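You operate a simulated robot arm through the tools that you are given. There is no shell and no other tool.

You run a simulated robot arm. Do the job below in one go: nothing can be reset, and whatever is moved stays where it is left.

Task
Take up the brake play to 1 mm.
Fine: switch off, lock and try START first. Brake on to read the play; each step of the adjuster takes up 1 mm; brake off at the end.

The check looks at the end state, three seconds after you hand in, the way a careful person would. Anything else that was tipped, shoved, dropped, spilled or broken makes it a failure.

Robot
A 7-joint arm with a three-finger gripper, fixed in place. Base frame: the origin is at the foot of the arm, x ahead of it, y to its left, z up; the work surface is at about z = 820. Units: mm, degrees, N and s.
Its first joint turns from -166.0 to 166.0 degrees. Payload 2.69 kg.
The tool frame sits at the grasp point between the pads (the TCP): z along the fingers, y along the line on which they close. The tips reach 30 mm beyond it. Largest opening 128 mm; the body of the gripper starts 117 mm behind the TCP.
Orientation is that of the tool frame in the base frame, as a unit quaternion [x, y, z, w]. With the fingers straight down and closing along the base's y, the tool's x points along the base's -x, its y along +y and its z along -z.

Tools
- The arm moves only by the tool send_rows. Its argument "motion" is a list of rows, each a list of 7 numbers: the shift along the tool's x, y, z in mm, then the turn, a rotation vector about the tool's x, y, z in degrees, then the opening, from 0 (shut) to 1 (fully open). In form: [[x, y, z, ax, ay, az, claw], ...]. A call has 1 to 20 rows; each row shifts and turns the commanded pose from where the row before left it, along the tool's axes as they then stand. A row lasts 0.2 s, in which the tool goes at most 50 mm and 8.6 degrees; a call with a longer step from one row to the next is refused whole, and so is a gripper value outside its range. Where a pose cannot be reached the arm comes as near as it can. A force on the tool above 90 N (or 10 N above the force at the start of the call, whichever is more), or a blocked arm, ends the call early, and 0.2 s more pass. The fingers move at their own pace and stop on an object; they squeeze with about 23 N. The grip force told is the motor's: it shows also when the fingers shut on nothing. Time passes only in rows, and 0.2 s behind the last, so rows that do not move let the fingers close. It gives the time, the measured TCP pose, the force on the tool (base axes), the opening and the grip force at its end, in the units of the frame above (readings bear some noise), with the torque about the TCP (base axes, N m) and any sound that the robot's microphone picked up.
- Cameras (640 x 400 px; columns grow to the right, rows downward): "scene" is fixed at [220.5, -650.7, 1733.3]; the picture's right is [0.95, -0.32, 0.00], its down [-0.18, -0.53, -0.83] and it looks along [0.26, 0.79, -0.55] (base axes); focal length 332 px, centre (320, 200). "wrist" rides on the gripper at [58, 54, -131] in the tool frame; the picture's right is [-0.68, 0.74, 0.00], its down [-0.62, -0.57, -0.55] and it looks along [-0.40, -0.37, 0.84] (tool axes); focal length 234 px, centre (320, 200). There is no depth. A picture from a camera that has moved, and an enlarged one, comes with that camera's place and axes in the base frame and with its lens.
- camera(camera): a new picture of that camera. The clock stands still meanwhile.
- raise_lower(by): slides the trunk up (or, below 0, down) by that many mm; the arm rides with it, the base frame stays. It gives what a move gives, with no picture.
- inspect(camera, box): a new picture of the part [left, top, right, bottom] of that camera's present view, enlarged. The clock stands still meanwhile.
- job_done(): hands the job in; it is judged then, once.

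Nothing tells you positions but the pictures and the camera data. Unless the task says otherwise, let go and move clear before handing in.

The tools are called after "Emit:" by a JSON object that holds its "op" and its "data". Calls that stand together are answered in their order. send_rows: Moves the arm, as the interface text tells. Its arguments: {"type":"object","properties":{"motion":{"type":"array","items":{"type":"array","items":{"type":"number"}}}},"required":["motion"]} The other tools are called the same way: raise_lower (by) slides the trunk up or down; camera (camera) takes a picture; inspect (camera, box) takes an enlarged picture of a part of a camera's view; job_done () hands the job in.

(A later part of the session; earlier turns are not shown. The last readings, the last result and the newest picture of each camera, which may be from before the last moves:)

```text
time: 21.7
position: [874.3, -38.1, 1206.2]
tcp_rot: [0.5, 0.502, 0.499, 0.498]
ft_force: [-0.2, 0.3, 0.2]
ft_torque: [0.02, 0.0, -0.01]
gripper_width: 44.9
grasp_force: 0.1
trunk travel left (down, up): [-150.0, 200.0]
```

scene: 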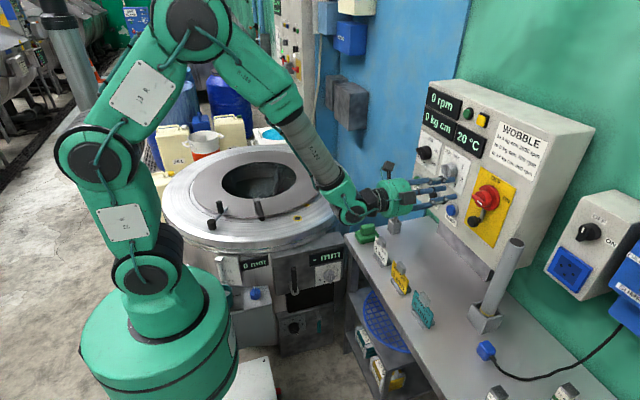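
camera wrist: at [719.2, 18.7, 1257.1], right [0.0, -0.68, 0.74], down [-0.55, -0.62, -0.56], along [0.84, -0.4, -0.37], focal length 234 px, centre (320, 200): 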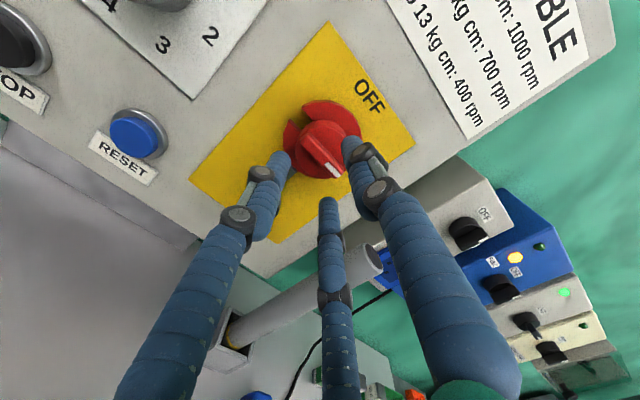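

No contact yet; tips at x ≈ 904. Now I'll close on the fin.

Emit:
{"op": "send_rows", "data": {"motion": [[-1, 0, 1.5, 0, 0, 0, 0.2], [0, 0, 0, 0, 0, 0, 0], [0, 0, 0, 0, 0, 0, 0], [0, 0, 0, 0, 0, 0, 0]]}}

Emit:
{"op": "inspect", "data": {"camera": "wrist", "box": [240, 80, 400, 240]}}

Emit:
{"op": "inspect", "data": {"camera": "scene", "box": [455, 170, 515, 220]}}

```text
time: 22.7
position: [875.4, -40.3, 1200.3]
tcp_rot: [0.502, 0.503, 0.497, 0.497]
ft_force: [-17.0, 1.8, -43.0]
ft_torque: [-0.01, 1.0, 0.09]
gripper_width: 20.8
grasp_force: 44.9
trunk travel left (down, up): [-150.0, 200.0]
```

```text
2.50 times, centred on (320, 160) of wrist
camera zoom: at [746.7, 18.4, 1256.4], right [0.01, -0.68, 0.74], down [-0.56, -0.62, -0.56], along [0.83, -0.4, -0.38], focal length 585 px, centre (320, 300)
```

zoom: 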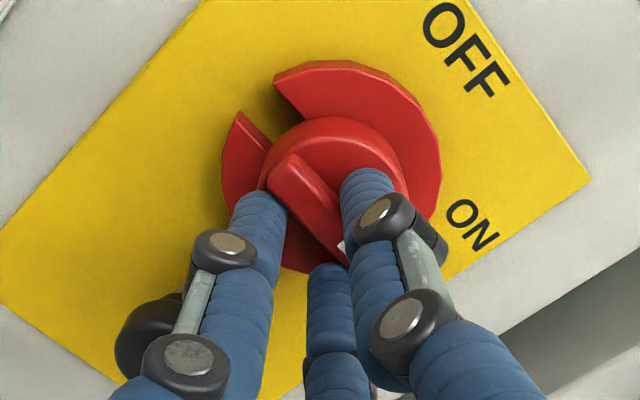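

```text
8.00 times, centred on (485, 195) of scene
camera zoom: at [220.5, -650.7, 1733.3], right [0.95, -0.32, 0.0], down [-0.18, -0.53, -0.83], along [0.26, 0.79, -0.55], focal length 2660 px, centre (-1000, 240)
```

zoom: 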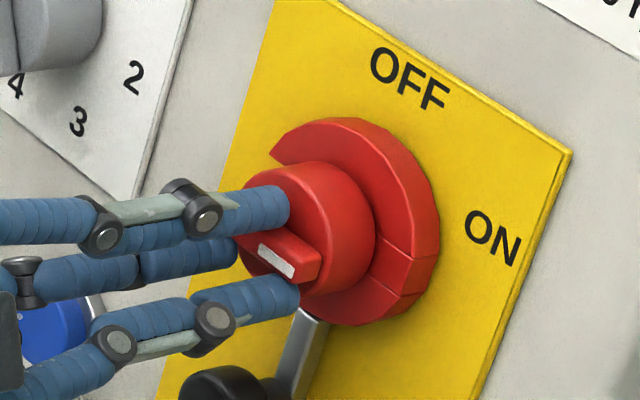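

The three fingers grip physically: the lower pair touched first and pushed the tool down (−43 N). I'll shift the tool down a little to relieve that load.

Emit:
{"op": "send_rows", "data": {"motion": [[0, -1, 0, 0, 0, 0, 0], [0, 0, 0, 0, 0, 0, 0]]}}

```text
time: 23.3
position: [875.2, -40.0, 1200.2]
tcp_rot: [0.502, 0.504, 0.497, 0.498]
ft_force: [-11.6, 7.6, -44.5]
ft_torque: [-0.05, 1.06, 0.15]
gripper_width: 20.5
grasp_force: 44.9
trunk travel left (down, up): [-150.0, 200.0]
```

Emit:
{"op": "send_rows", "data": {"motion": [[0, -4, 0, 0, 0, 0, 0], [0, 0, 0, 0, 0, 0, 0]]}}

```text
time: 23.9
position: [877.1, -41.1, 1200.5]
tcp_rot: [0.5, 0.503, 0.498, 0.499]
ft_force: [-18.5, 12.0, -34.9]
ft_torque: [-0.07, 0.81, 0.52]
gripper_width: 20.5
grasp_force: 44.9
trunk travel left (down, up): [-150.0, 200.0]
```

Emit:
{"op": "send_rows", "data": {"motion": [[0, -5, -1, 0, 0, 0, 0], [0, 0, 0, 0, 0, 0, 0]]}}

```text
time: 24.5
position: [875.1, -40.2, 1200.7]
tcp_rot: [0.497, 0.501, 0.501, 0.501]
ft_force: [-11.2, 11.2, -5.1]
ft_torque: [-0.02, 0.13, 0.58]
gripper_width: 20.5
grasp_force: 44.5
trunk travel left (down, up): [-150.0, 200.0]
```

The load is now small and the fin is held about 5 mm above the TCP. I'll turn counter-clockwise (fin from ON/right toward OFF/up) about the knob axis, first about a third of the way.

Emit:
{"op": "send_rows", "data": {"motion": [[-0.75, 0.05, 0, 0, 0, -8.2, 0], [-0.75, 0.05, 0, 0, 0, -8.2, 0], [-0.75, 0.05, 0, 0, 0, -8.2, 0], [-0.75, 0.05, 0, 0, 0, -8.2, 0]]}}

Emit:
{"op": "inspect", "data": {"camera": "wrist", "box": [220, 60, 420, 260]}}

Emit:
{"op": "inspect", "data": {"camera": "scene", "box": [455, 170, 515, 220]}}

```text
time: 25.5
position: [875.6, -42.4, 1199.9]
tcp_rot: [0.336, 0.622, 0.338, 0.622]
ft_force: [17.3, 22.8, 13.9]
ft_torque: [-0.07, -0.32, 0.57]
gripper_width: 20.7
grasp_force: 44.4
trunk travel left (down, up): [-150.0, 200.0]
```

```text
2.00 times, centred on (320, 160) of wrist
camera zoom: at [746.0, 35.2, 1214.1], right [0.0, -0.16, 0.99], down [-0.55, -0.83, -0.14], along [0.84, -0.54, -0.09], focal length 468 px, centre (320, 280)
```

zoom: 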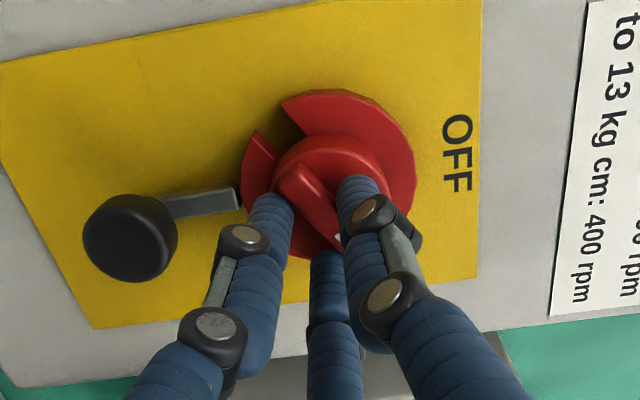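

```text
8.00 times, centred on (485, 195) of scene
camera zoom: at [220.5, -650.7, 1733.3], right [0.95, -0.32, 0.0], down [-0.18, -0.53, -0.83], along [0.26, 0.79, -0.55], focal length 2660 px, centre (-1000, 240)
```

zoom: 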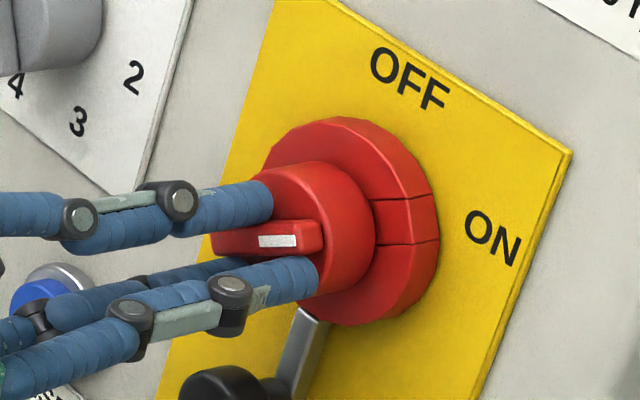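

The knob turns with the gripper. Continuing the remaining ~57° to OFF.

Emit:
{"op": "send_rows", "data": {"motion": [[-0.75, 0.05, 0, 0, 0, -8.2, 0], [-0.75, 0.05, 0, 0, 0, -8.2, 0], [-0.75, 0.05, 0, 0, 0, -8.2, 0], [-0.75, 0.05, 0, 0, 0, -8.2, 0], [-0.75, 0.05, 0, 0, 0, -8.2, 0]]}}

Emit:
{"op": "inspect", "data": {"camera": "scene", "box": [455, 170, 515, 220]}}

```text
time: 26.7
position: [876.2, -44.8, 1203.2]
tcp_rot: [0.096, 0.701, 0.098, 0.7]
ft_force: [31.7, 30.7, 24.5]
ft_torque: [0.06, -0.81, 0.57]
gripper_width: 20.7
grasp_force: 44.9
trunk travel left (down, up): [-150.0, 200.0]
```

```text
8.00 times, centred on (485, 195) of scene
camera zoom: at [220.5, -650.7, 1733.3], right [0.95, -0.32, 0.0], down [-0.18, -0.53, -0.83], along [0.26, 0.79, -0.55], focal length 2660 px, centre (-1000, 240)
```

zoom: 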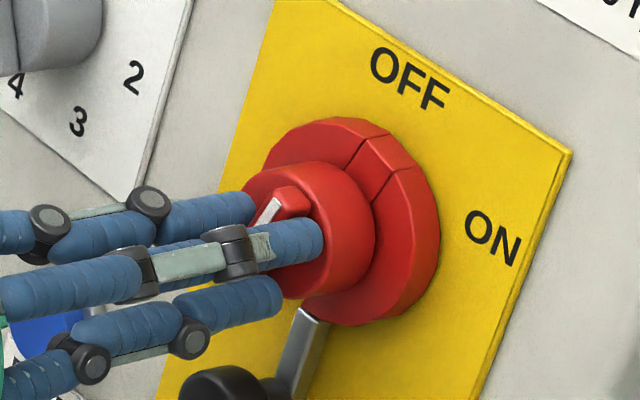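

Nearly there (about 16° left) with some side load building up. I'll relieve the load and finish the turn.

Emit:
{"op": "send_rows", "data": {"motion": [[-1.5, 3.5, 3, 0, 0, 0, 0], [-0.3, 0, 0, 0, 0, -8, 0], [-0.3, 0, 0, 0, 0, -7.8, 0], [0, 0, 0, 0, 0, 0, 0]]}}

Emit:
{"op": "inspect", "data": {"camera": "scene", "box": [455, 170, 515, 220]}}

Emit:
{"op": "inspect", "data": {"camera": "wrist", "box": [220, 60, 420, 260]}}

```text
time: 27.7
position: [875.2, -43.1, 1205.2]
tcp_rot: [0.001, 0.708, 0.002, 0.706]
ft_force: [3.0, -3.3, 16.0]
ft_torque: [0.04, 0.19, -0.13]
gripper_width: 20.5
grasp_force: 44.6
trunk travel left (down, up): [-150.0, 200.0]
```

```text
8.00 times, centred on (485, 195) of scene
camera zoom: at [220.5, -650.7, 1733.3], right [0.95, -0.32, 0.0], down [-0.18, -0.53, -0.83], along [0.26, 0.79, -0.55], focal length 2660 px, centre (-1000, 240)
```

zoom: 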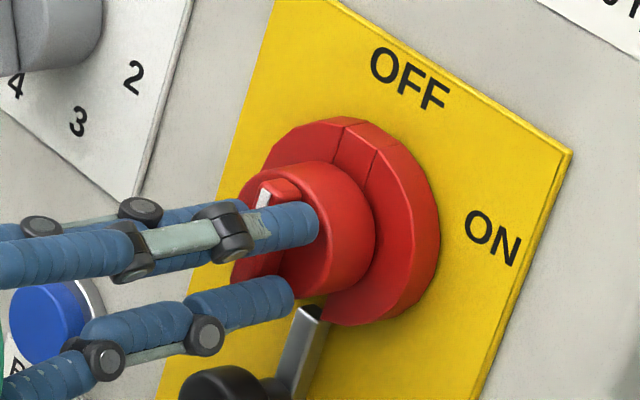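

```text
2.00 times, centred on (320, 160) of wrist
camera zoom: at [745.9, 9.2, 1147.5], right [0.0, 0.73, 0.68], down [-0.55, -0.57, 0.62], along [0.84, -0.37, 0.4], focal length 468 px, centre (320, 280)
```

zoom: 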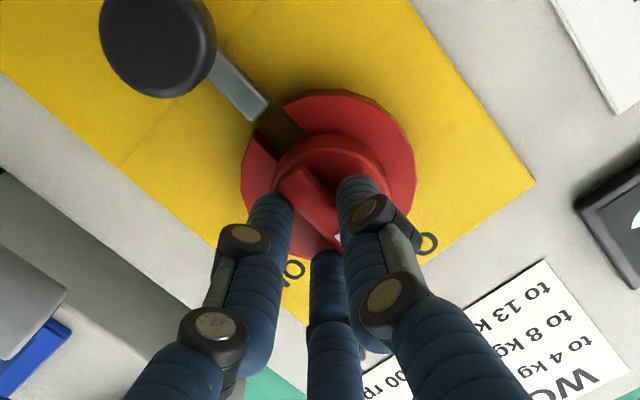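

The fin is upright and the notch now faces the lock bar below. Releasing and backing off to check.

Emit:
{"op": "send_rows", "data": {"motion": [[0, 0, 0, 0, 0, 0, 0.35], [0, 0, 0, 0, 0, 0, 0.35], [0, 0, -30, 0, 0, 0, 0.35], [0, 0, -40, 0, 0, 0, 0.35], [0, 0, 0, 0, 0, 0, 0.35]]}}

Emit:
{"op": "inspect", "data": {"camera": "scene", "box": [450, 165, 520, 240]}}

Emit:
{"op": "inspect", "data": {"camera": "wrist", "box": [200, 40, 440, 260]}}

Emit:
{"op": "camera", "data": {"camera": "scene"}}

```text
time: 28.9
position: [803.4, -41.3, 1205.4]
tcp_rot: [0.002, 0.708, 0.002, 0.706]
ft_force: [-0.6, 0.0, 1.2]
ft_torque: [0.0, 0.06, -0.02]
gripper_width: 44.6
grasp_force: 0.0
trunk travel left (down, up): [-150.0, 200.0]
```

```text
5.33 times, centred on (485, 202) of scene
camera zoom: at [220.5, -650.7, 1733.3], right [0.95, -0.32, 0.0], down [-0.18, -0.53, -0.83], along [0.26, 0.79, -0.55], focal length 1774 px, centre (-560, 187)
```

zoom: 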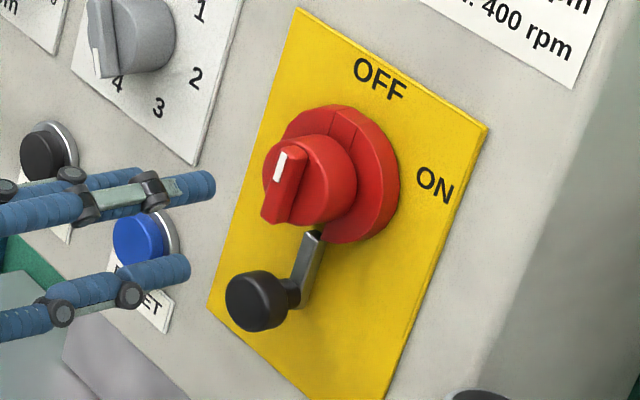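

```text
1.82 times, centred on (320, 150) of wrist
camera zoom: at [674.3, 12.1, 1147.3], right [0.0, 0.73, 0.68], down [-0.55, -0.57, 0.61], along [0.84, -0.37, 0.4], focal length 426 px, centre (320, 291)
```

zoom: 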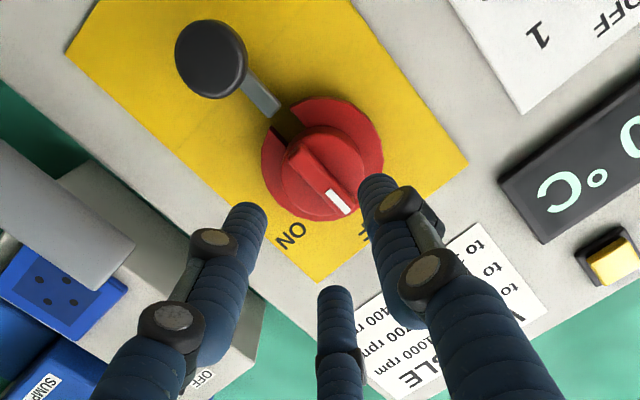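

```text
taken
```

scene: 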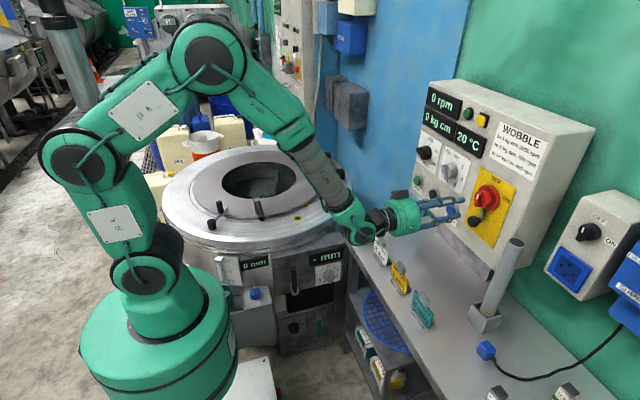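

The switch is at OFF. The lock knob sits at about (912, -40, 1125); I'll close the fingers, go below it, and push it straight up into the notch.

Emit:
{"op": "send_rows", "data": {"motion": [[40, 2, 0, 0, 0, 0, 0], [40, 2, 0, 0, 0, 0, 0], [41, 1.5, 0, 0, 0, 0, 0], [0, 0, 40, 0, 0, 0, 0], [0, 0, 41, 0, 0, 0, 0], [0, 0, 0, 0, 0, 0, 0]]}}

Emit:
{"op": "inspect", "data": {"camera": "scene", "box": [450, 175, 520, 250]}}

Emit:
{"op": "camera", "data": {"camera": "wrist"}}

```text
time: 30.3
position: [886.5, -35.3, 1083.7]
tcp_rot: [0.001, 0.708, 0.002, 0.706]
ft_force: [0.1, -0.7, -1.0]
ft_torque: [-0.01, -0.02, 0.0]
gripper_width: 2.2
grasp_force: 23.3
trunk travel left (down, up): [-150.0, 200.0]
```

```text
5.33 times, centred on (485, 212) of scene
camera zoom: at [220.5, -650.7, 1733.3], right [0.95, -0.32, 0.0], down [-0.18, -0.53, -0.83], along [0.26, 0.79, -0.55], focal length 1774 px, centre (-560, 133)
```

zoom: 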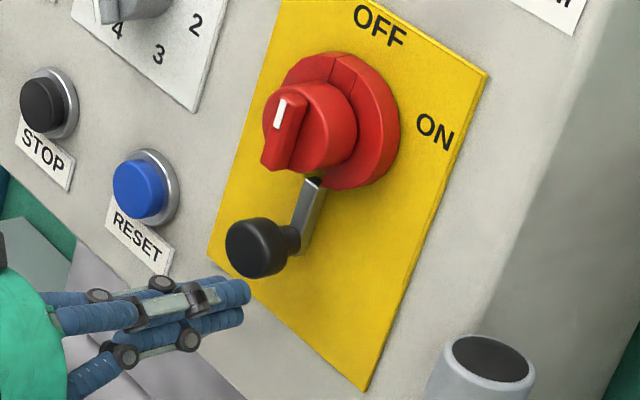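

```text
taken
camera wrist: at [756.7, 19.7, 1026.9], right [0.0, 0.73, 0.68], down [-0.55, -0.57, 0.61], along [0.84, -0.37, 0.4], focal length 234 px, centre (320, 200)
```

wrist: 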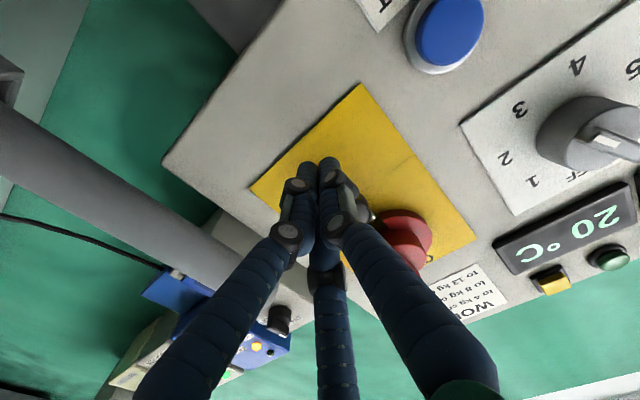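

The finger tips are just below the lock knob. Pushing up in 5 mm steps, watching the force.

Emit:
{"op": "send_rows", "data": {"motion": [[-5, 0, 0, 0, 0, 0, 0], [-5, 0, 0, 0, 0, 0, 0], [-5, 0, 0, 0, 0, 0, 0], [-5, 0, 0, 0, 0, 0, 0]]}}

Emit:
{"op": "inspect", "data": {"camera": "scene", "box": [450, 175, 520, 250]}}

```text
time: 31.3
position: [887.4, -38.1, 1105.3]
tcp_rot: [0.001, 0.708, 0.003, 0.706]
ft_force: [0.2, 0.7, 0.3]
ft_torque: [0.01, 0.0, -0.01]
gripper_width: 2.2
grasp_force: 23.1
trunk travel left (down, up): [-150.0, 200.0]
```

```text
5.33 times, centred on (485, 212) of scene
camera zoom: at [220.5, -650.7, 1733.3], right [0.95, -0.32, 0.0], down [-0.18, -0.53, -0.83], along [0.26, 0.79, -0.55], focal length 1774 px, centre (-560, 133)
```

zoom: 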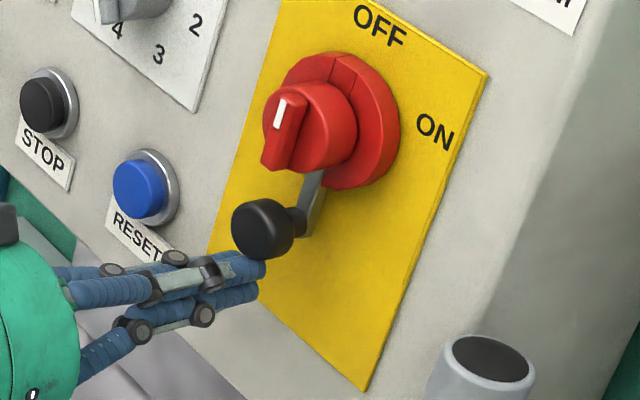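

The lock slides up. Continuing.

Emit:
{"op": "send_rows", "data": {"motion": [[-4, 0, 0, 0, 0, 0, 0], [-4, 0, 0, 0, 0, 0, 0], [-4, 0, 0, 0, 0, 0, 0], [0, 0, 0, 0, 0, 0, 0]]}}

Emit:
{"op": "inspect", "data": {"camera": "scene", "box": [450, 175, 520, 250]}}

```text
time: 32.3
position: [887.0, -35.8, 1112.0]
tcp_rot: [0.002, 0.711, 0.002, 0.704]
ft_force: [1.6, -4.0, -20.5]
ft_torque: [0.17, 0.39, -0.07]
gripper_width: 2.3
grasp_force: 22.6
trunk travel left (down, up): [-150.0, 200.0]
```

```text
5.33 times, centred on (485, 212) of scene
camera zoom: at [220.5, -650.7, 1733.3], right [0.95, -0.32, 0.0], down [-0.18, -0.53, -0.83], along [0.26, 0.79, -0.55], focal length 1774 px, centre (-560, 133)
```

zoom: 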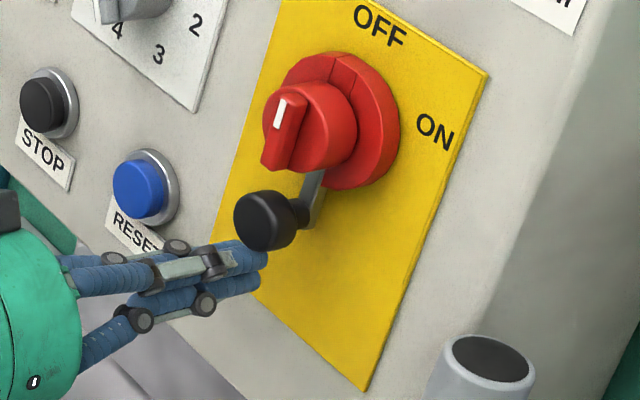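

The lock has hit its end stop (−20 N). I'll ease off and check that it stays up.

Emit:
{"op": "send_rows", "data": {"motion": [[8, 0, 0, 0, 0, 0, 0], [12, 0, -10, 0, 0, 0, 0], [10, 0, -40, 0, 0, 0, 0], [0, 0, -40, 0, 0, 0, 0]]}}

Emit:
{"op": "inspect", "data": {"camera": "scene", "box": [450, 175, 520, 250]}}

Emit:
{"op": "camera", "data": {"camera": "wrist"}}

```text
time: 33.3
position: [800.0, -37.2, 1086.3]
tcp_rot: [0.002, 0.708, 0.003, 0.706]
ft_force: [0.6, -0.7, -0.5]
ft_torque: [-0.02, 0.0, 0.0]
gripper_width: 2.4
grasp_force: 22.5
trunk travel left (down, up): [-150.0, 200.0]
```

```text
5.33 times, centred on (485, 212) of scene
camera zoom: at [220.5, -650.7, 1733.3], right [0.95, -0.32, 0.0], down [-0.18, -0.53, -0.83], along [0.26, 0.79, -0.55], focal length 1774 px, centre (-560, 133)
```

zoom: 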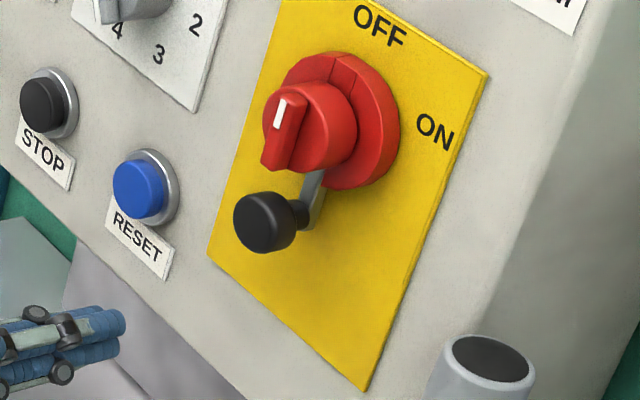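

```text
taken
camera wrist: at [669.2, 16.6, 1029.3], right [0.0, 0.73, 0.68], down [-0.55, -0.57, 0.61], along [0.84, -0.37, 0.4], focal length 234 px, centre (320, 200)
```

wrist: 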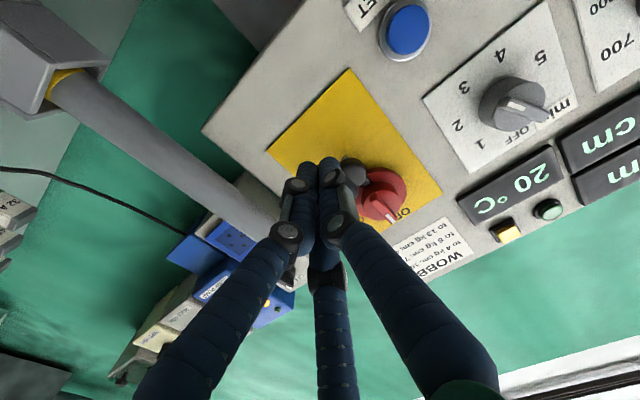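

The lock stays engaged. Next I'll move left along the panel to the green START button at about (942, 293, 1077).

Emit:
{"op": "send_rows", "data": {"motion": [[0, 40, -2, 0, 0, 0, 0], [0, 40, -2, 0, 0, 0, 0], [0, 40, -2, 0, 0, 0, 0], [0, 40, -2, 0, 0, 0, 0], [0, 40, -2, 0, 0, 0, 0], [0, 40, 0, 0, 0, 0, 0], [0, 40, 0, 0, 0, 0, 0], [0, 40, 0, 0, 0, 0, 0], [0, 0, 0, 0, 0, 0, 0]]}}

Emit:
{"op": "camera", "data": {"camera": "wrist"}}

Emit:
{"op": "inspect", "data": {"camera": "scene", "box": [390, 140, 470, 220]}}

Emit:
{"op": "camera", "data": {"camera": "scene"}}

```text
time: 35.3
position: [787.0, 283.4, 1086.8]
tcp_rot: [0.002, 0.708, 0.002, 0.706]
ft_force: [0.3, 1.3, -0.5]
ft_torque: [0.0, -0.02, 0.0]
gripper_width: 2.1
grasp_force: 22.4
trunk travel left (down, up): [-150.0, 200.0]
```

```text
taken
camera wrist: at [656.5, 337.0, 1029.8], right [0.0, 0.73, 0.68], down [-0.55, -0.57, 0.61], along [0.84, -0.37, 0.4], focal length 234 px, centre (320, 200)
```

wrist: 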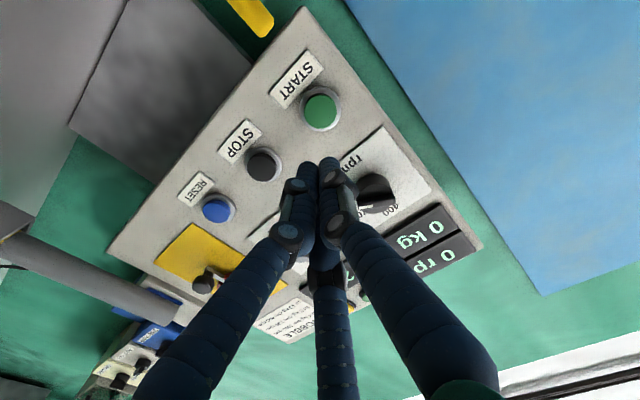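

```text
5.00 times, centred on (430, 180) of scene
camera zoom: at [220.5, -650.7, 1733.3], right [0.95, -0.32, 0.0], down [-0.18, -0.53, -0.83], along [0.26, 0.79, -0.55], focal length 1663 px, centre (-230, 300)
```

zoom: 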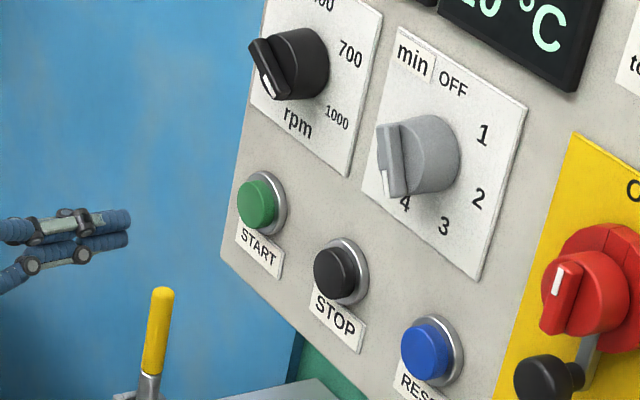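

```text
taken
```

scene: 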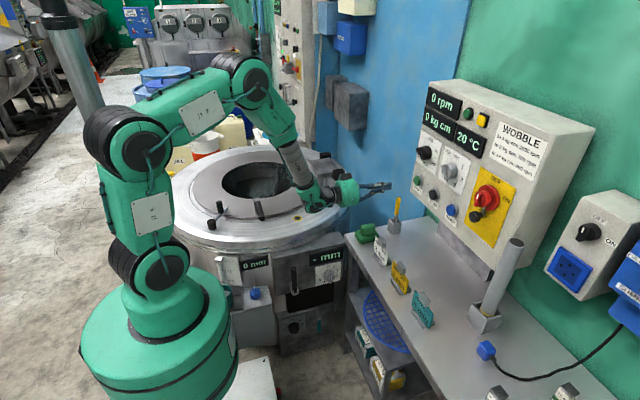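

START is at about (938, 294, 1075.5). I'll line up and press with the closed fingertips, approaching slowly at the end.

Emit:
{"op": "send_rows", "data": {"motion": [[11.3, 10.6, 30, 0, 0, 0, 0], [0, 0, 40, 0, 0, 0, 0], [0, 0, 38, 0, 0, 0, 0], [0, 0, 0, 0, 0, 0, 0]]}}

Emit:
{"op": "inspect", "data": {"camera": "scene", "box": [390, 140, 470, 220]}}

Emit:
{"op": "camera", "data": {"camera": "wrist"}}

```text
time: 36.3
position: [895.9, 292.0, 1075.8]
tcp_rot: [0.001, 0.708, 0.001, 0.706]
ft_force: [-0.4, -0.6, -0.5]
ft_torque: [-0.02, -0.03, 0.03]
gripper_width: 2.0
grasp_force: 22.8
trunk travel left (down, up): [-150.0, 200.0]
```

```text
5.00 times, centred on (430, 180) of scene
camera zoom: at [220.5, -650.7, 1733.3], right [0.95, -0.32, 0.0], down [-0.18, -0.53, -0.83], along [0.26, 0.79, -0.55], focal length 1663 px, centre (-230, 300)
```

zoom: 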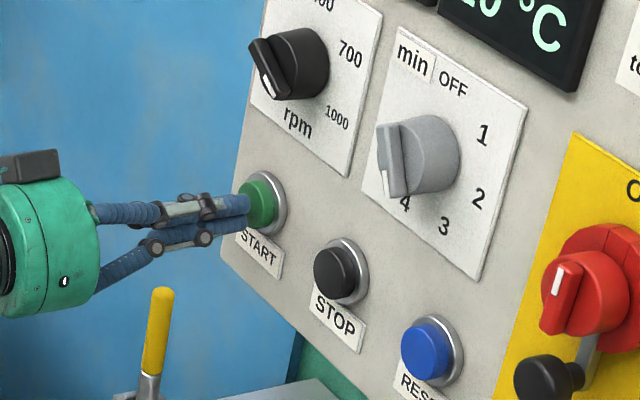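

```text
taken
camera wrist: at [766.3, 345.6, 1018.2], right [0.0, 0.73, 0.68], down [-0.55, -0.57, 0.61], along [0.84, -0.37, 0.4], focal length 234 px, centre (320, 200)
```

wrist: 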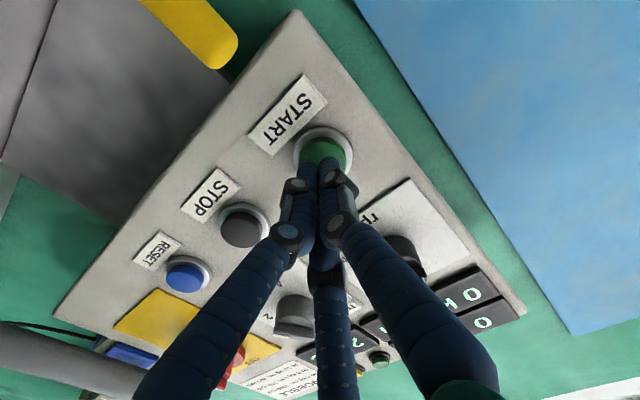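

Tips are right in front of START. Pressing in small steps now and listening.

Emit:
{"op": "send_rows", "data": {"motion": [[0, 1, 4, 0, 0, 0, 0], [0, 0, 3, 0, 0, 0, 0], [0, 0, 3, 0, 0, 0, 0], [0, 0, 3, 0, 0, 0, 0]]}}

Emit:
{"op": "inspect", "data": {"camera": "scene", "box": [390, 140, 470, 220]}}

```text
time: 37.3
position: [908.4, 292.1, 1075.2]
tcp_rot: [0.001, 0.708, 0.002, 0.706]
ft_force: [-3.0, -1.9, 1.5]
ft_torque: [0.0, -0.04, 0.0]
gripper_width: 5.9
grasp_force: 30.8
trunk travel left (down, up): [-150.0, 200.0]
heard: click
```

```text
5.00 times, centred on (430, 180) of scene
camera zoom: at [220.5, -650.7, 1733.3], right [0.95, -0.32, 0.0], down [-0.18, -0.53, -0.83], along [0.26, 0.79, -0.55], focal length 1663 px, centre (-230, 300)
```

zoom: 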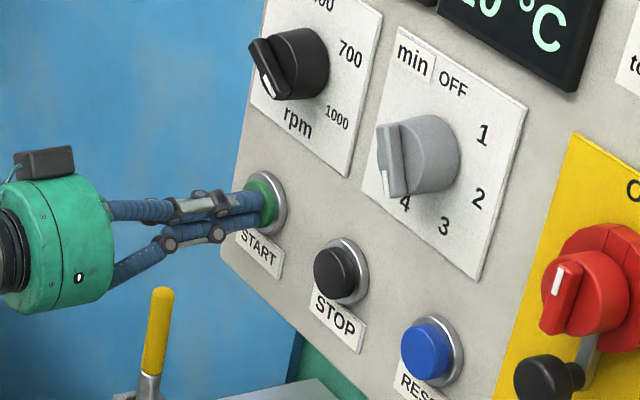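

A click was heard: START was pressed. Backing off and checking that the machine stays at 0 rpm.

Emit:
{"op": "send_rows", "data": {"motion": [[0, 0, -20, 0, 0, 0, 0], [0, 0, -40, 0, 0, 0, 0], [0, 0, -40, 0, 0, 0, 0], [0, 0, 0, 0, 0, 0, 0.1]]}}

Emit:
{"op": "camera", "data": {"camera": "scene"}}

Emit:
{"op": "inspect", "data": {"camera": "scene", "box": [400, 70, 560, 230]}}

Emit:
{"op": "inspect", "data": {"camera": "scene", "box": [150, 120, 360, 350]}}

```text
time: 38.3
position: [807.0, 294.3, 1077.8]
tcp_rot: [0.002, 0.708, 0.001, 0.706]
ft_force: [-0.4, 0.1, 0.0]
ft_torque: [0.05, 0.04, -0.04]
gripper_width: 12.9
grasp_force: 0.0
trunk travel left (down, up): [-150.0, 200.0]
```

```text
taken
```

scene: 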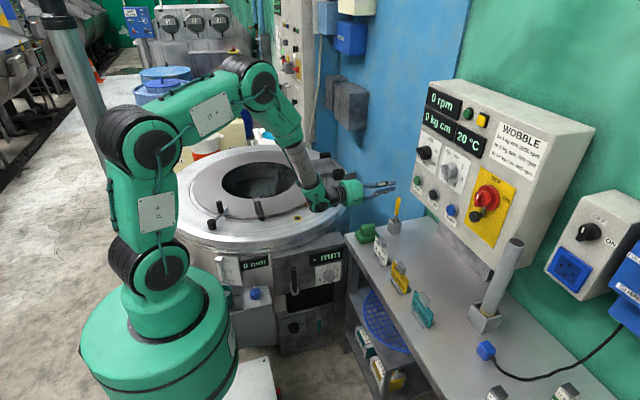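

```text
2.50 times, centred on (480, 150) of scene
camera zoom: at [220.5, -650.7, 1733.3], right [0.95, -0.32, 0.0], down [-0.18, -0.53, -0.83], along [0.26, 0.79, -0.55], focal length 831 px, centre (-80, 325)
```

zoom: 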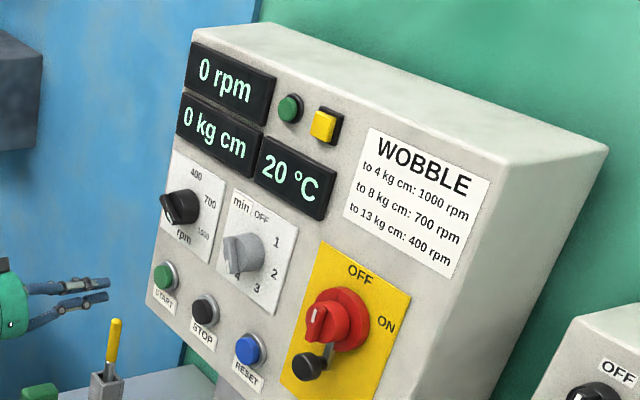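

```text
1.74 times, centred on (255, 235) of scene
camera zoom: at [220.5, -650.7, 1733.3], right [0.95, -0.32, 0.0], down [-0.18, -0.53, -0.83], along [0.26, 0.79, -0.55], focal length 578 px, centre (433, 139)
```

zoom: 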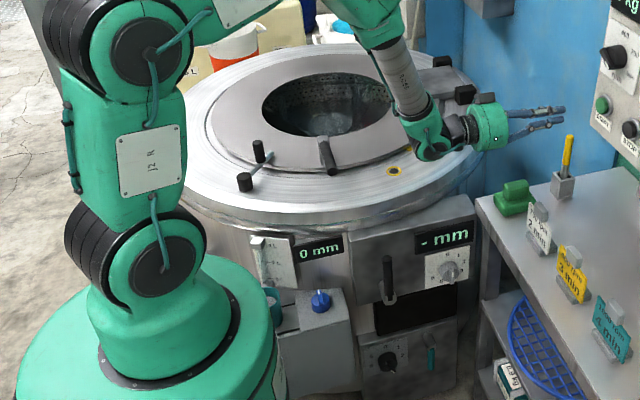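

Still 0 rpm with isolator OFF and locked, so START is proven dead. Now I'll back away, go right, and swing the tool to point +y toward the box with the "- mm" display.

Emit:
{"op": "send_rows", "data": {"motion": [[0, 0, -30, 0, 0, 0, 0.3], [0, -43, 0, 0, 0, 0, 0.3], [0, -43, 0, 0, 0, 0, 0.3], [0, -43, 0, 0, 0, 0, 0.3], [0, -43, 0, 0, 0, 0, 0.3], [0, -43, 0, 0, 0, 0, 0.3], [0, -43, 0, 0, 0, 0, 0.3], [0, -43, 0, 0, 0, 0, 0.3], [0, -43, 0, 0, 0, 0, 0.3]]}}

Emit:
{"op": "send_rows", "data": {"motion": [[0, 35.7, -2.6, -8.2, 0, 0, 0.3], [0, 35.7, -2.6, -8.2, 0, 0, 0.3], [0, 35.7, -2.6, -8.2, 0, 0, 0.3], [0, 35.7, -2.6, -8.2, 0, 0, 0.3], [0, 35.7, -2.6, -8.2, 0, 0, 0.3], [0, 35.7, -2.6, -8.2, 0, 0, 0.3], [0, 35.7, -2.6, -8.2, 0, 0, 0.3], [0, 35.7, -2.6, -8.2, 0, 0, 0.3], [0, 35.7, -2.6, -8.2, 0, 0, 0.3], [0, 35.7, -2.6, -8.2, 0, 0, 0.3], [0, 35.7, -2.6, -8.0, 0, 0, 0.3]]}}

Emit:
{"op": "camera", "data": {"camera": "scene"}}

Emit:
{"op": "camera", "data": {"camera": "wrist"}}

```text
time: 40.3
position: [779.0, -47.9, 1073.8]
tcp_rot: [0.001, 0.708, 0.003, 0.706]
ft_force: [0.2, -0.6, -0.2]
ft_torque: [-0.01, 0.0, -0.02]
gripper_width: 38.4
grasp_force: 0.1
trunk travel left (down, up): [-150.0, 200.0]
```

```text
time: 42.7
position: [526.7, 199.9, 1076.5]
tcp_rot: [-0.499, 0.499, 0.503, 0.5]
ft_force: [-0.2, 0.3, 1.2]
ft_torque: [0.0, -0.01, 0.0]
gripper_width: 38.3
grasp_force: 0.2
trunk travel left (down, up): [-150.0, 200.0]
```

```text
taken
```

scene: 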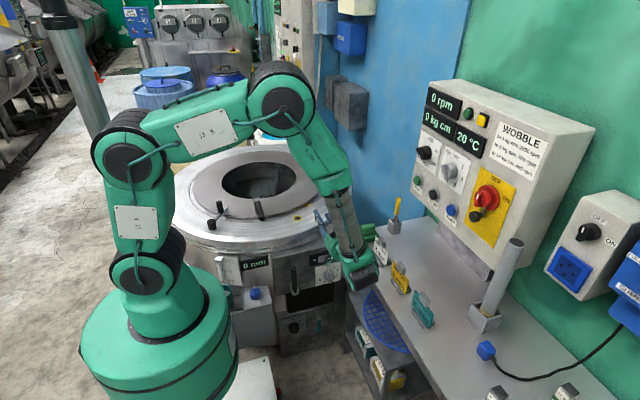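

```text
taken
camera wrist: at [473.1, 68.4, 1017.3], right [-0.73, -0.01, 0.68], down [0.57, -0.55, 0.61], along [0.37, 0.84, 0.41], focal length 234 px, centre (320, 200)
```

wrist: 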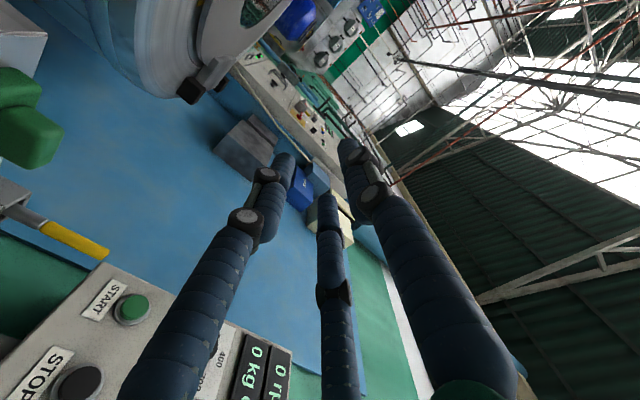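

Rolling 90° to bring the camera above, then lowering the trunk to get the arm down toward the box.

Emit:
{"op": "send_rows", "data": {"motion": [[0, 0, 0, 0, 0, 8.2, 0.3], [0, 0, 0, 0, 0, 8.2, 0.3], [0, 0, 0, 0, 0, 8.2, 0.3], [0, 0, 0, 0, 0, 8.2, 0.3], [0, 0, 0, 0, 0, 8.2, 0.3], [0, 0, 0, 0, 0, 8.2, 0.3], [0, 0, 0, 0, 0, 8.2, 0.3], [0, 0, 0, 0, 0, 8.2, 0.3], [0, 0, 0, 0, 0, 8.2, 0.3], [0, 0, 0, 0, 0, 8.2, 0.3], [0, 0, 0, 0, 0, 8.0, 0.3]]}}

Emit:
{"op": "raise_lower", "data": {"by": -150}}

Emit:
{"op": "camera", "data": {"camera": "scene"}}

Emit:
{"op": "camera", "data": {"camera": "wrist"}}

```text
time: 45.1
position: [526.5, 199.2, 1076.9]
tcp_rot: [0.001, 0.706, 0.708, -0.003]
ft_force: [-0.8, 0.3, -0.6]
ft_torque: [-0.02, -0.01, 0.02]
gripper_width: 38.1
grasp_force: 0.0
trunk travel left (down, up): [-150.0, 200.0]
```

```text
time: 46.9
position: [526.1, 200.2, 926.7]
tcp_rot: [0.001, 0.705, 0.709, -0.002]
ft_force: [-0.3, 0.8, -0.2]
ft_torque: [-0.02, 0.02, 0.0]
gripper_width: 38.6
grasp_force: 0.0
trunk travel left (down, up): [0.0, 350.0]
```

```text
taken
```

scene: 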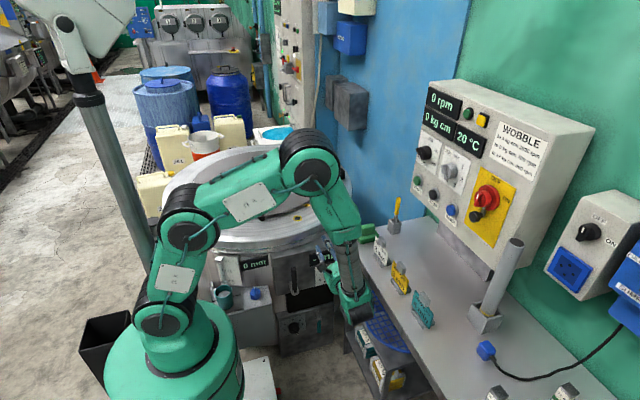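

```text
taken
camera wrist: at [469.7, 68.3, 980.4], right [0.68, 0.0, 0.73], down [0.62, -0.55, -0.57], along [0.4, 0.84, -0.37], focal length 234 px, centre (320, 200)
```

wrist: 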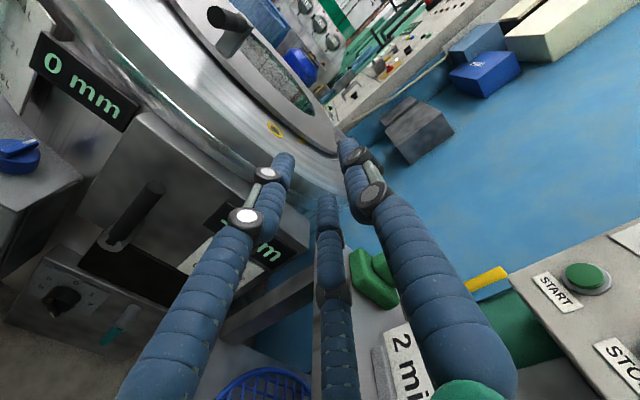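

Now the brake box is in the wrist view. Enlarging it.

Emit:
{"op": "inspect", "data": {"camera": "wrist", "box": [0, 80, 320, 380]}}

Emit:
{"op": "inspect", "data": {"camera": "wrist", "box": [60, 120, 240, 260]}}

Emit:
{"op": "inspect", "data": {"camera": "scene", "box": [260, 230, 360, 330]}}

```text
1.33 times, centred on (160, 230) of wrist
camera zoom: at [469.7, 68.3, 980.4], right [0.68, 0.0, 0.73], down [0.62, -0.55, -0.57], along [0.4, 0.84, -0.37], focal length 312 px, centre (533, 160)
```

zoom: 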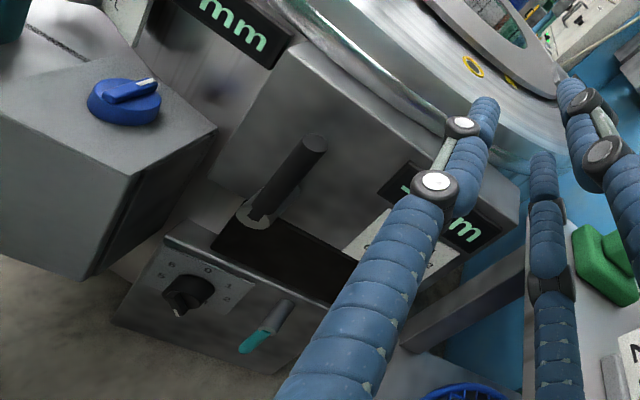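

```text
2.86 times, centred on (150, 190) of wrist
camera zoom: at [469.7, 68.3, 980.4], right [0.68, 0.0, 0.73], down [0.62, -0.55, -0.57], along [0.4, 0.84, -0.37], focal length 669 px, centre (806, 229)
```

zoom: 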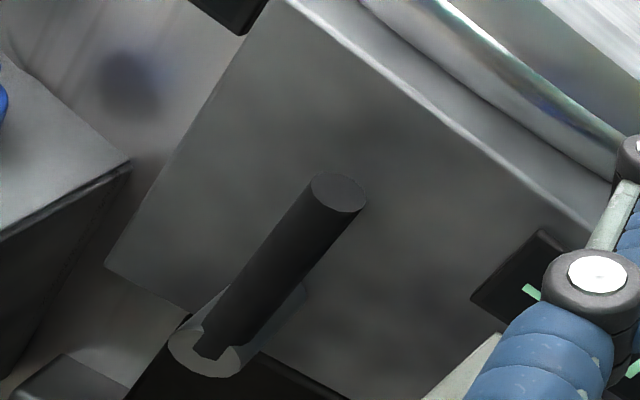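

```text
4.00 times, centred on (310, 280) of scene
camera zoom: at [220.5, -650.7, 1733.3], right [0.95, -0.32, 0.0], down [-0.18, -0.53, -0.83], along [0.26, 0.79, -0.55], focal length 1330 px, centre (360, -120)
```

zoom: 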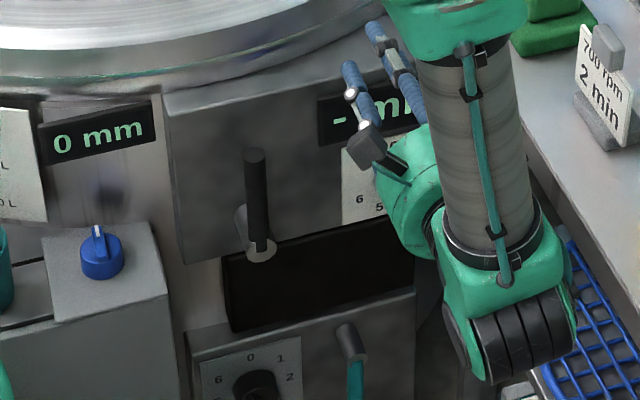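

The brake lever is a vertical black rod (≈ x 435, y 340, z 571–711) on a shaft along y, and the grey dial is at about (614, 390, 563). I'll back off and lower to get a frontal view of the box.

Emit:
{"op": "send_rows", "data": {"motion": [[14, -40, -12.5, 0, 0, 0, 0.3], [14, -40, -12.5, 0, 0, 0, 0.3], [14, -40, -12.5, 0, 0, 0, 0.3], [14, -40, -12.5, 0, 0, 0, 0.3], [0, 0, 0, 0, 0, 0, 0]]}}

Emit:
{"op": "camera", "data": {"camera": "scene"}}

Emit:
{"op": "camera", "data": {"camera": "wrist"}}

```text
time: 48.0
position: [467.5, 148.9, 768.0]
tcp_rot: [0.0, 0.705, 0.709, -0.001]
ft_force: [-0.3, -0.4, 0.8]
ft_torque: [-0.02, 0.03, -0.05]
gripper_width: 2.2
grasp_force: 22.9
trunk travel left (down, up): [0.0, 350.0]
```

```text
taken
```

scene: 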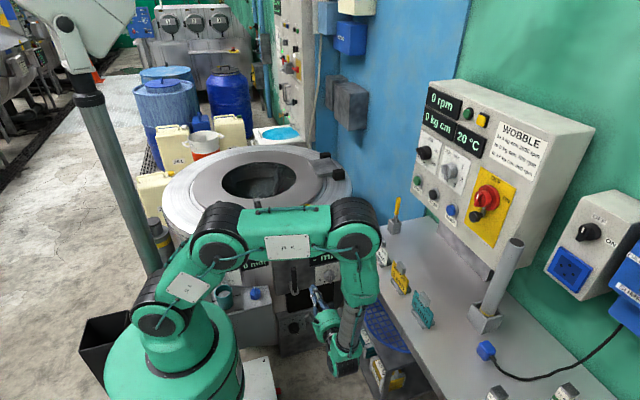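

```text
taken
camera wrist: at [410.9, 17.4, 820.8], right [0.68, 0.0, 0.73], down [0.62, -0.55, -0.57], along [0.4, 0.84, -0.37], focal length 234 px, centre (320, 200)
```

wrist: 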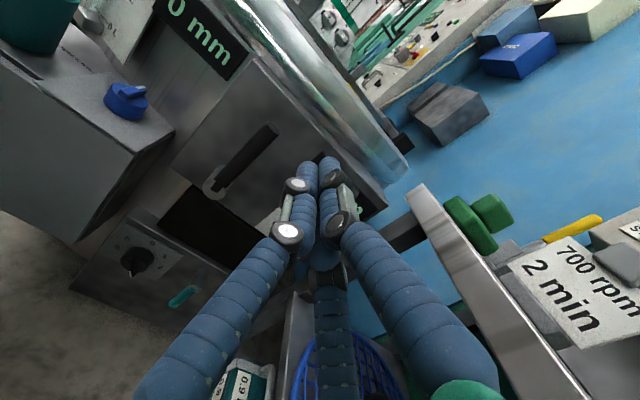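

I'll bring the closed fingertips to the left side of the lever near its top, then push gently to the right to test its direction.

Emit:
{"op": "send_rows", "data": {"motion": [[17.1, -22, 25, 0, 0, 0, 0], [17.1, -22, 25, 0, 0, 0, 0], [17.1, -22, 25, 0, 0, 0, 0], [17.1, -22, 25, 0, 0, 0, 0], [0, 0, 30, 0, 0, 0, 0], [0, 0, 30, 0, 0, 0, 0], [0, 0, 0, 0, 0, 0, 0]]}}

Emit:
{"op": "camera", "data": {"camera": "scene"}}

Emit:
{"op": "camera", "data": {"camera": "wrist"}}

```text
time: 49.6
position: [401.0, 310.0, 679.2]
tcp_rot: [0.001, 0.705, 0.709, -0.001]
ft_force: [-0.3, 0.2, -0.2]
ft_torque: [0.01, -0.01, 0.0]
gripper_width: 2.2
grasp_force: 23.0
trunk travel left (down, up): [0.0, 350.0]
```

```text
taken
```

scene: 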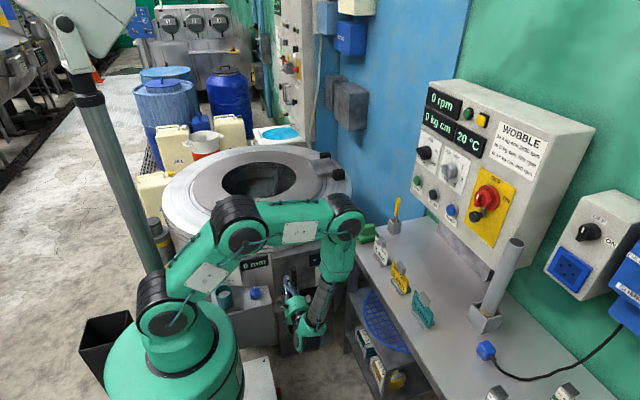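

```text
taken
camera wrist: at [343.5, 178.2, 732.9], right [0.68, 0.0, 0.73], down [0.61, -0.55, -0.57], along [0.4, 0.84, -0.37], focal length 234 px, centre (320, 200)
```

wrist: 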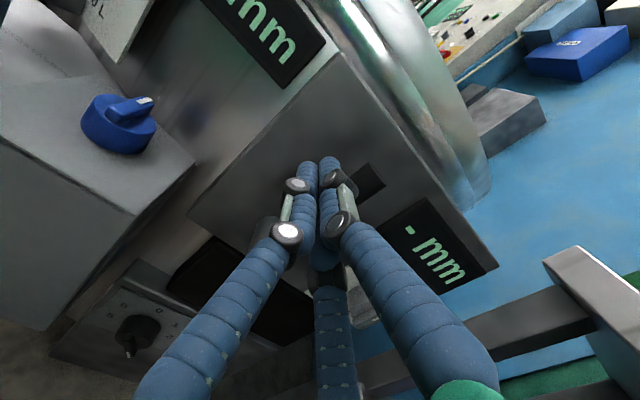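

The tips are just left of the lever top. Advance 8 mm and push right in small steps.

Emit:
{"op": "send_rows", "data": {"motion": [[0, 0, 8, 0, 0, 0, 0], [-4, 0, 0, 0, 0, 0, 0], [-4, 0, 0, 0, 0, 0, 0], [-3, 0, 0, 0, 0, 0, 0]]}}

Emit:
{"op": "camera", "data": {"camera": "wrist"}}

```text
time: 50.6
position: [408.6, 317.5, 677.7]
tcp_rot: [0.001, 0.705, 0.709, -0.004]
ft_force: [-25.5, -20.0, 5.7]
ft_torque: [0.06, 0.07, 0.39]
gripper_width: 2.1
grasp_force: 23.1
trunk travel left (down, up): [0.0, 350.0]
```

```text
taken
camera wrist: at [352.3, 186.6, 733.2], right [0.68, 0.0, 0.73], down [0.61, -0.54, -0.57], along [0.4, 0.84, -0.37], focal length 234 px, centre (320, 200)
```

wrist: 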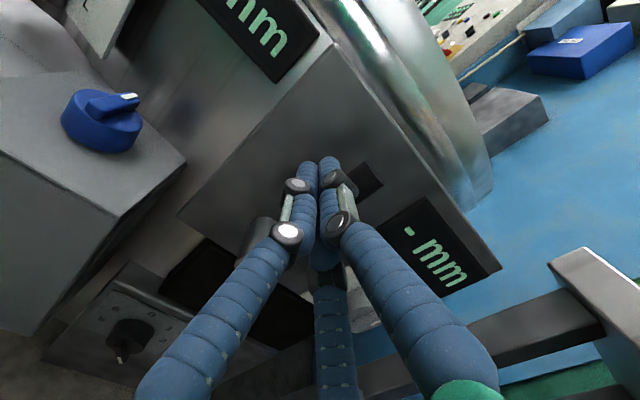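

The lever resists pushing right (−25 N). I'll retreat, go around to its right side and try pushing left.

Emit:
{"op": "send_rows", "data": {"motion": [[8, 0, 0, 0, 0, 0, 0], [0, 0, -40, 0, 0, 0, 0], [-36, 0, 0, 0, 0, 0, 0], [-36, 0, 0, 0, 0, 0, 0], [0, 0, 0, 0, 0, 0, 0]]}}

Emit:
{"op": "camera", "data": {"camera": "wrist"}}

Emit:
{"op": "inspect", "data": {"camera": "scene", "box": [240, 230, 380, 370]}}

```text
time: 51.9
position: [476.0, 277.9, 678.0]
tcp_rot: [0.0, 0.705, 0.709, -0.002]
ft_force: [-0.2, -0.4, 0.5]
ft_torque: [0.01, 0.0, 0.01]
gripper_width: 2.2
grasp_force: 23.3
trunk travel left (down, up): [0.0, 350.0]
```

```text
taken
camera wrist: at [418.9, 146.2, 731.4], right [0.68, 0.0, 0.73], down [0.62, -0.55, -0.57], along [0.4, 0.84, -0.37], focal length 234 px, centre (320, 200)
```

wrist: 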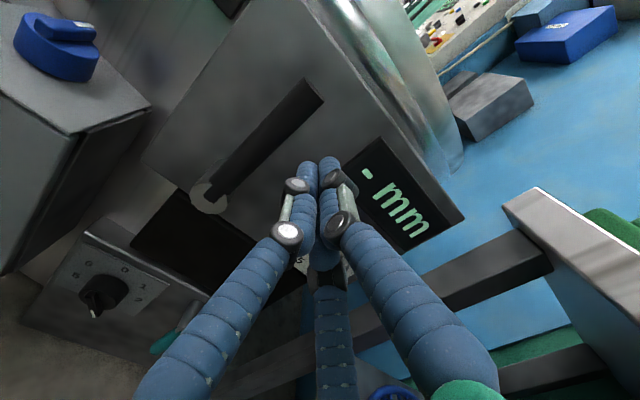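

```text
2.86 times, centred on (310, 300) of scene
camera zoom: at [220.5, -650.7, 1733.3], right [0.95, -0.32, 0.0], down [-0.18, -0.53, -0.83], along [0.26, 0.79, -0.55], focal length 950 px, centre (349, -86)
```

zoom: 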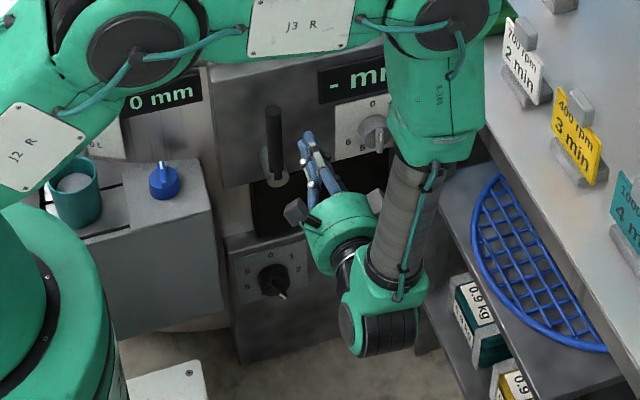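

Now forward on the right side and push left in small steps.

Emit:
{"op": "send_rows", "data": {"motion": [[0, 0, 20, 0, 0, 0, 0], [0, 0, 20, 0, 0, 0, 0], [6, 0, 0, 0, 0, 0, 0], [5, 0, 0, 0, 0, 0, 0], [4, 0, 0, 0, 0, 0, 0]]}}

Emit:
{"op": "camera", "data": {"camera": "wrist"}}

```text
time: 53.0
position: [460.1, 318.8, 680.3]
tcp_rot: [0.001, 0.705, 0.709, -0.002]
ft_force: [2.6, -1.8, -1.7]
ft_torque: [-0.02, -0.02, -0.03]
gripper_width: 2.3
grasp_force: 22.7
trunk travel left (down, up): [0.0, 350.0]
```

```text
taken
camera wrist: at [404.0, 186.3, 732.9], right [0.68, 0.0, 0.73], down [0.61, -0.55, -0.57], along [0.4, 0.84, -0.37], focal length 234 px, centre (320, 200)
```

wrist: 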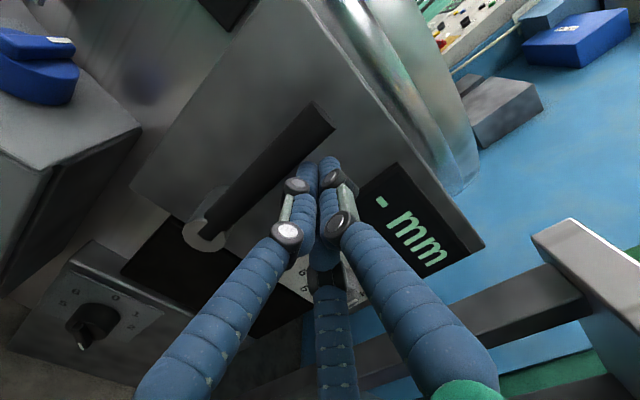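

Emit:
{"op": "send_rows", "data": {"motion": [[3, 0, 0, 0, 0, 0, 0], [3, 0, 0, 0, 0, 0, 0], [3, 0, 0, 0, 0, 0, 0]]}}

Emit:
{"op": "camera", "data": {"camera": "wrist"}}

```text
time: 53.9
position: [451.1, 320.1, 679.4]
tcp_rot: [-0.001, 0.705, 0.709, -0.003]
ft_force: [2.3, -3.9, 1.6]
ft_torque: [0.12, 0.01, -0.05]
gripper_width: 2.0
grasp_force: 23.1
trunk travel left (down, up): [0.0, 350.0]
```

```text
taken
camera wrist: at [394.1, 188.7, 733.1], right [0.68, 0.0, 0.73], down [0.62, -0.54, -0.57], along [0.4, 0.84, -0.37], focal length 234 px, centre (320, 200)
```

wrist: 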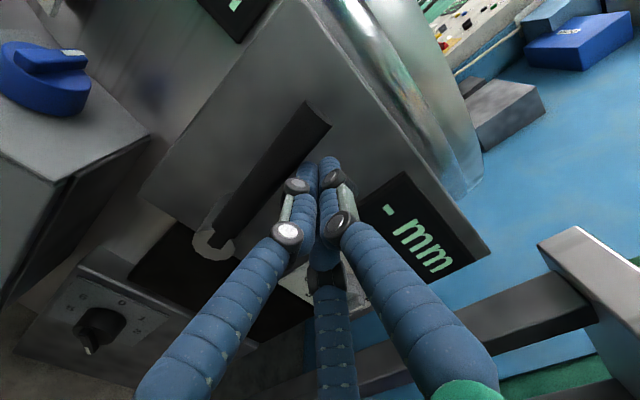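

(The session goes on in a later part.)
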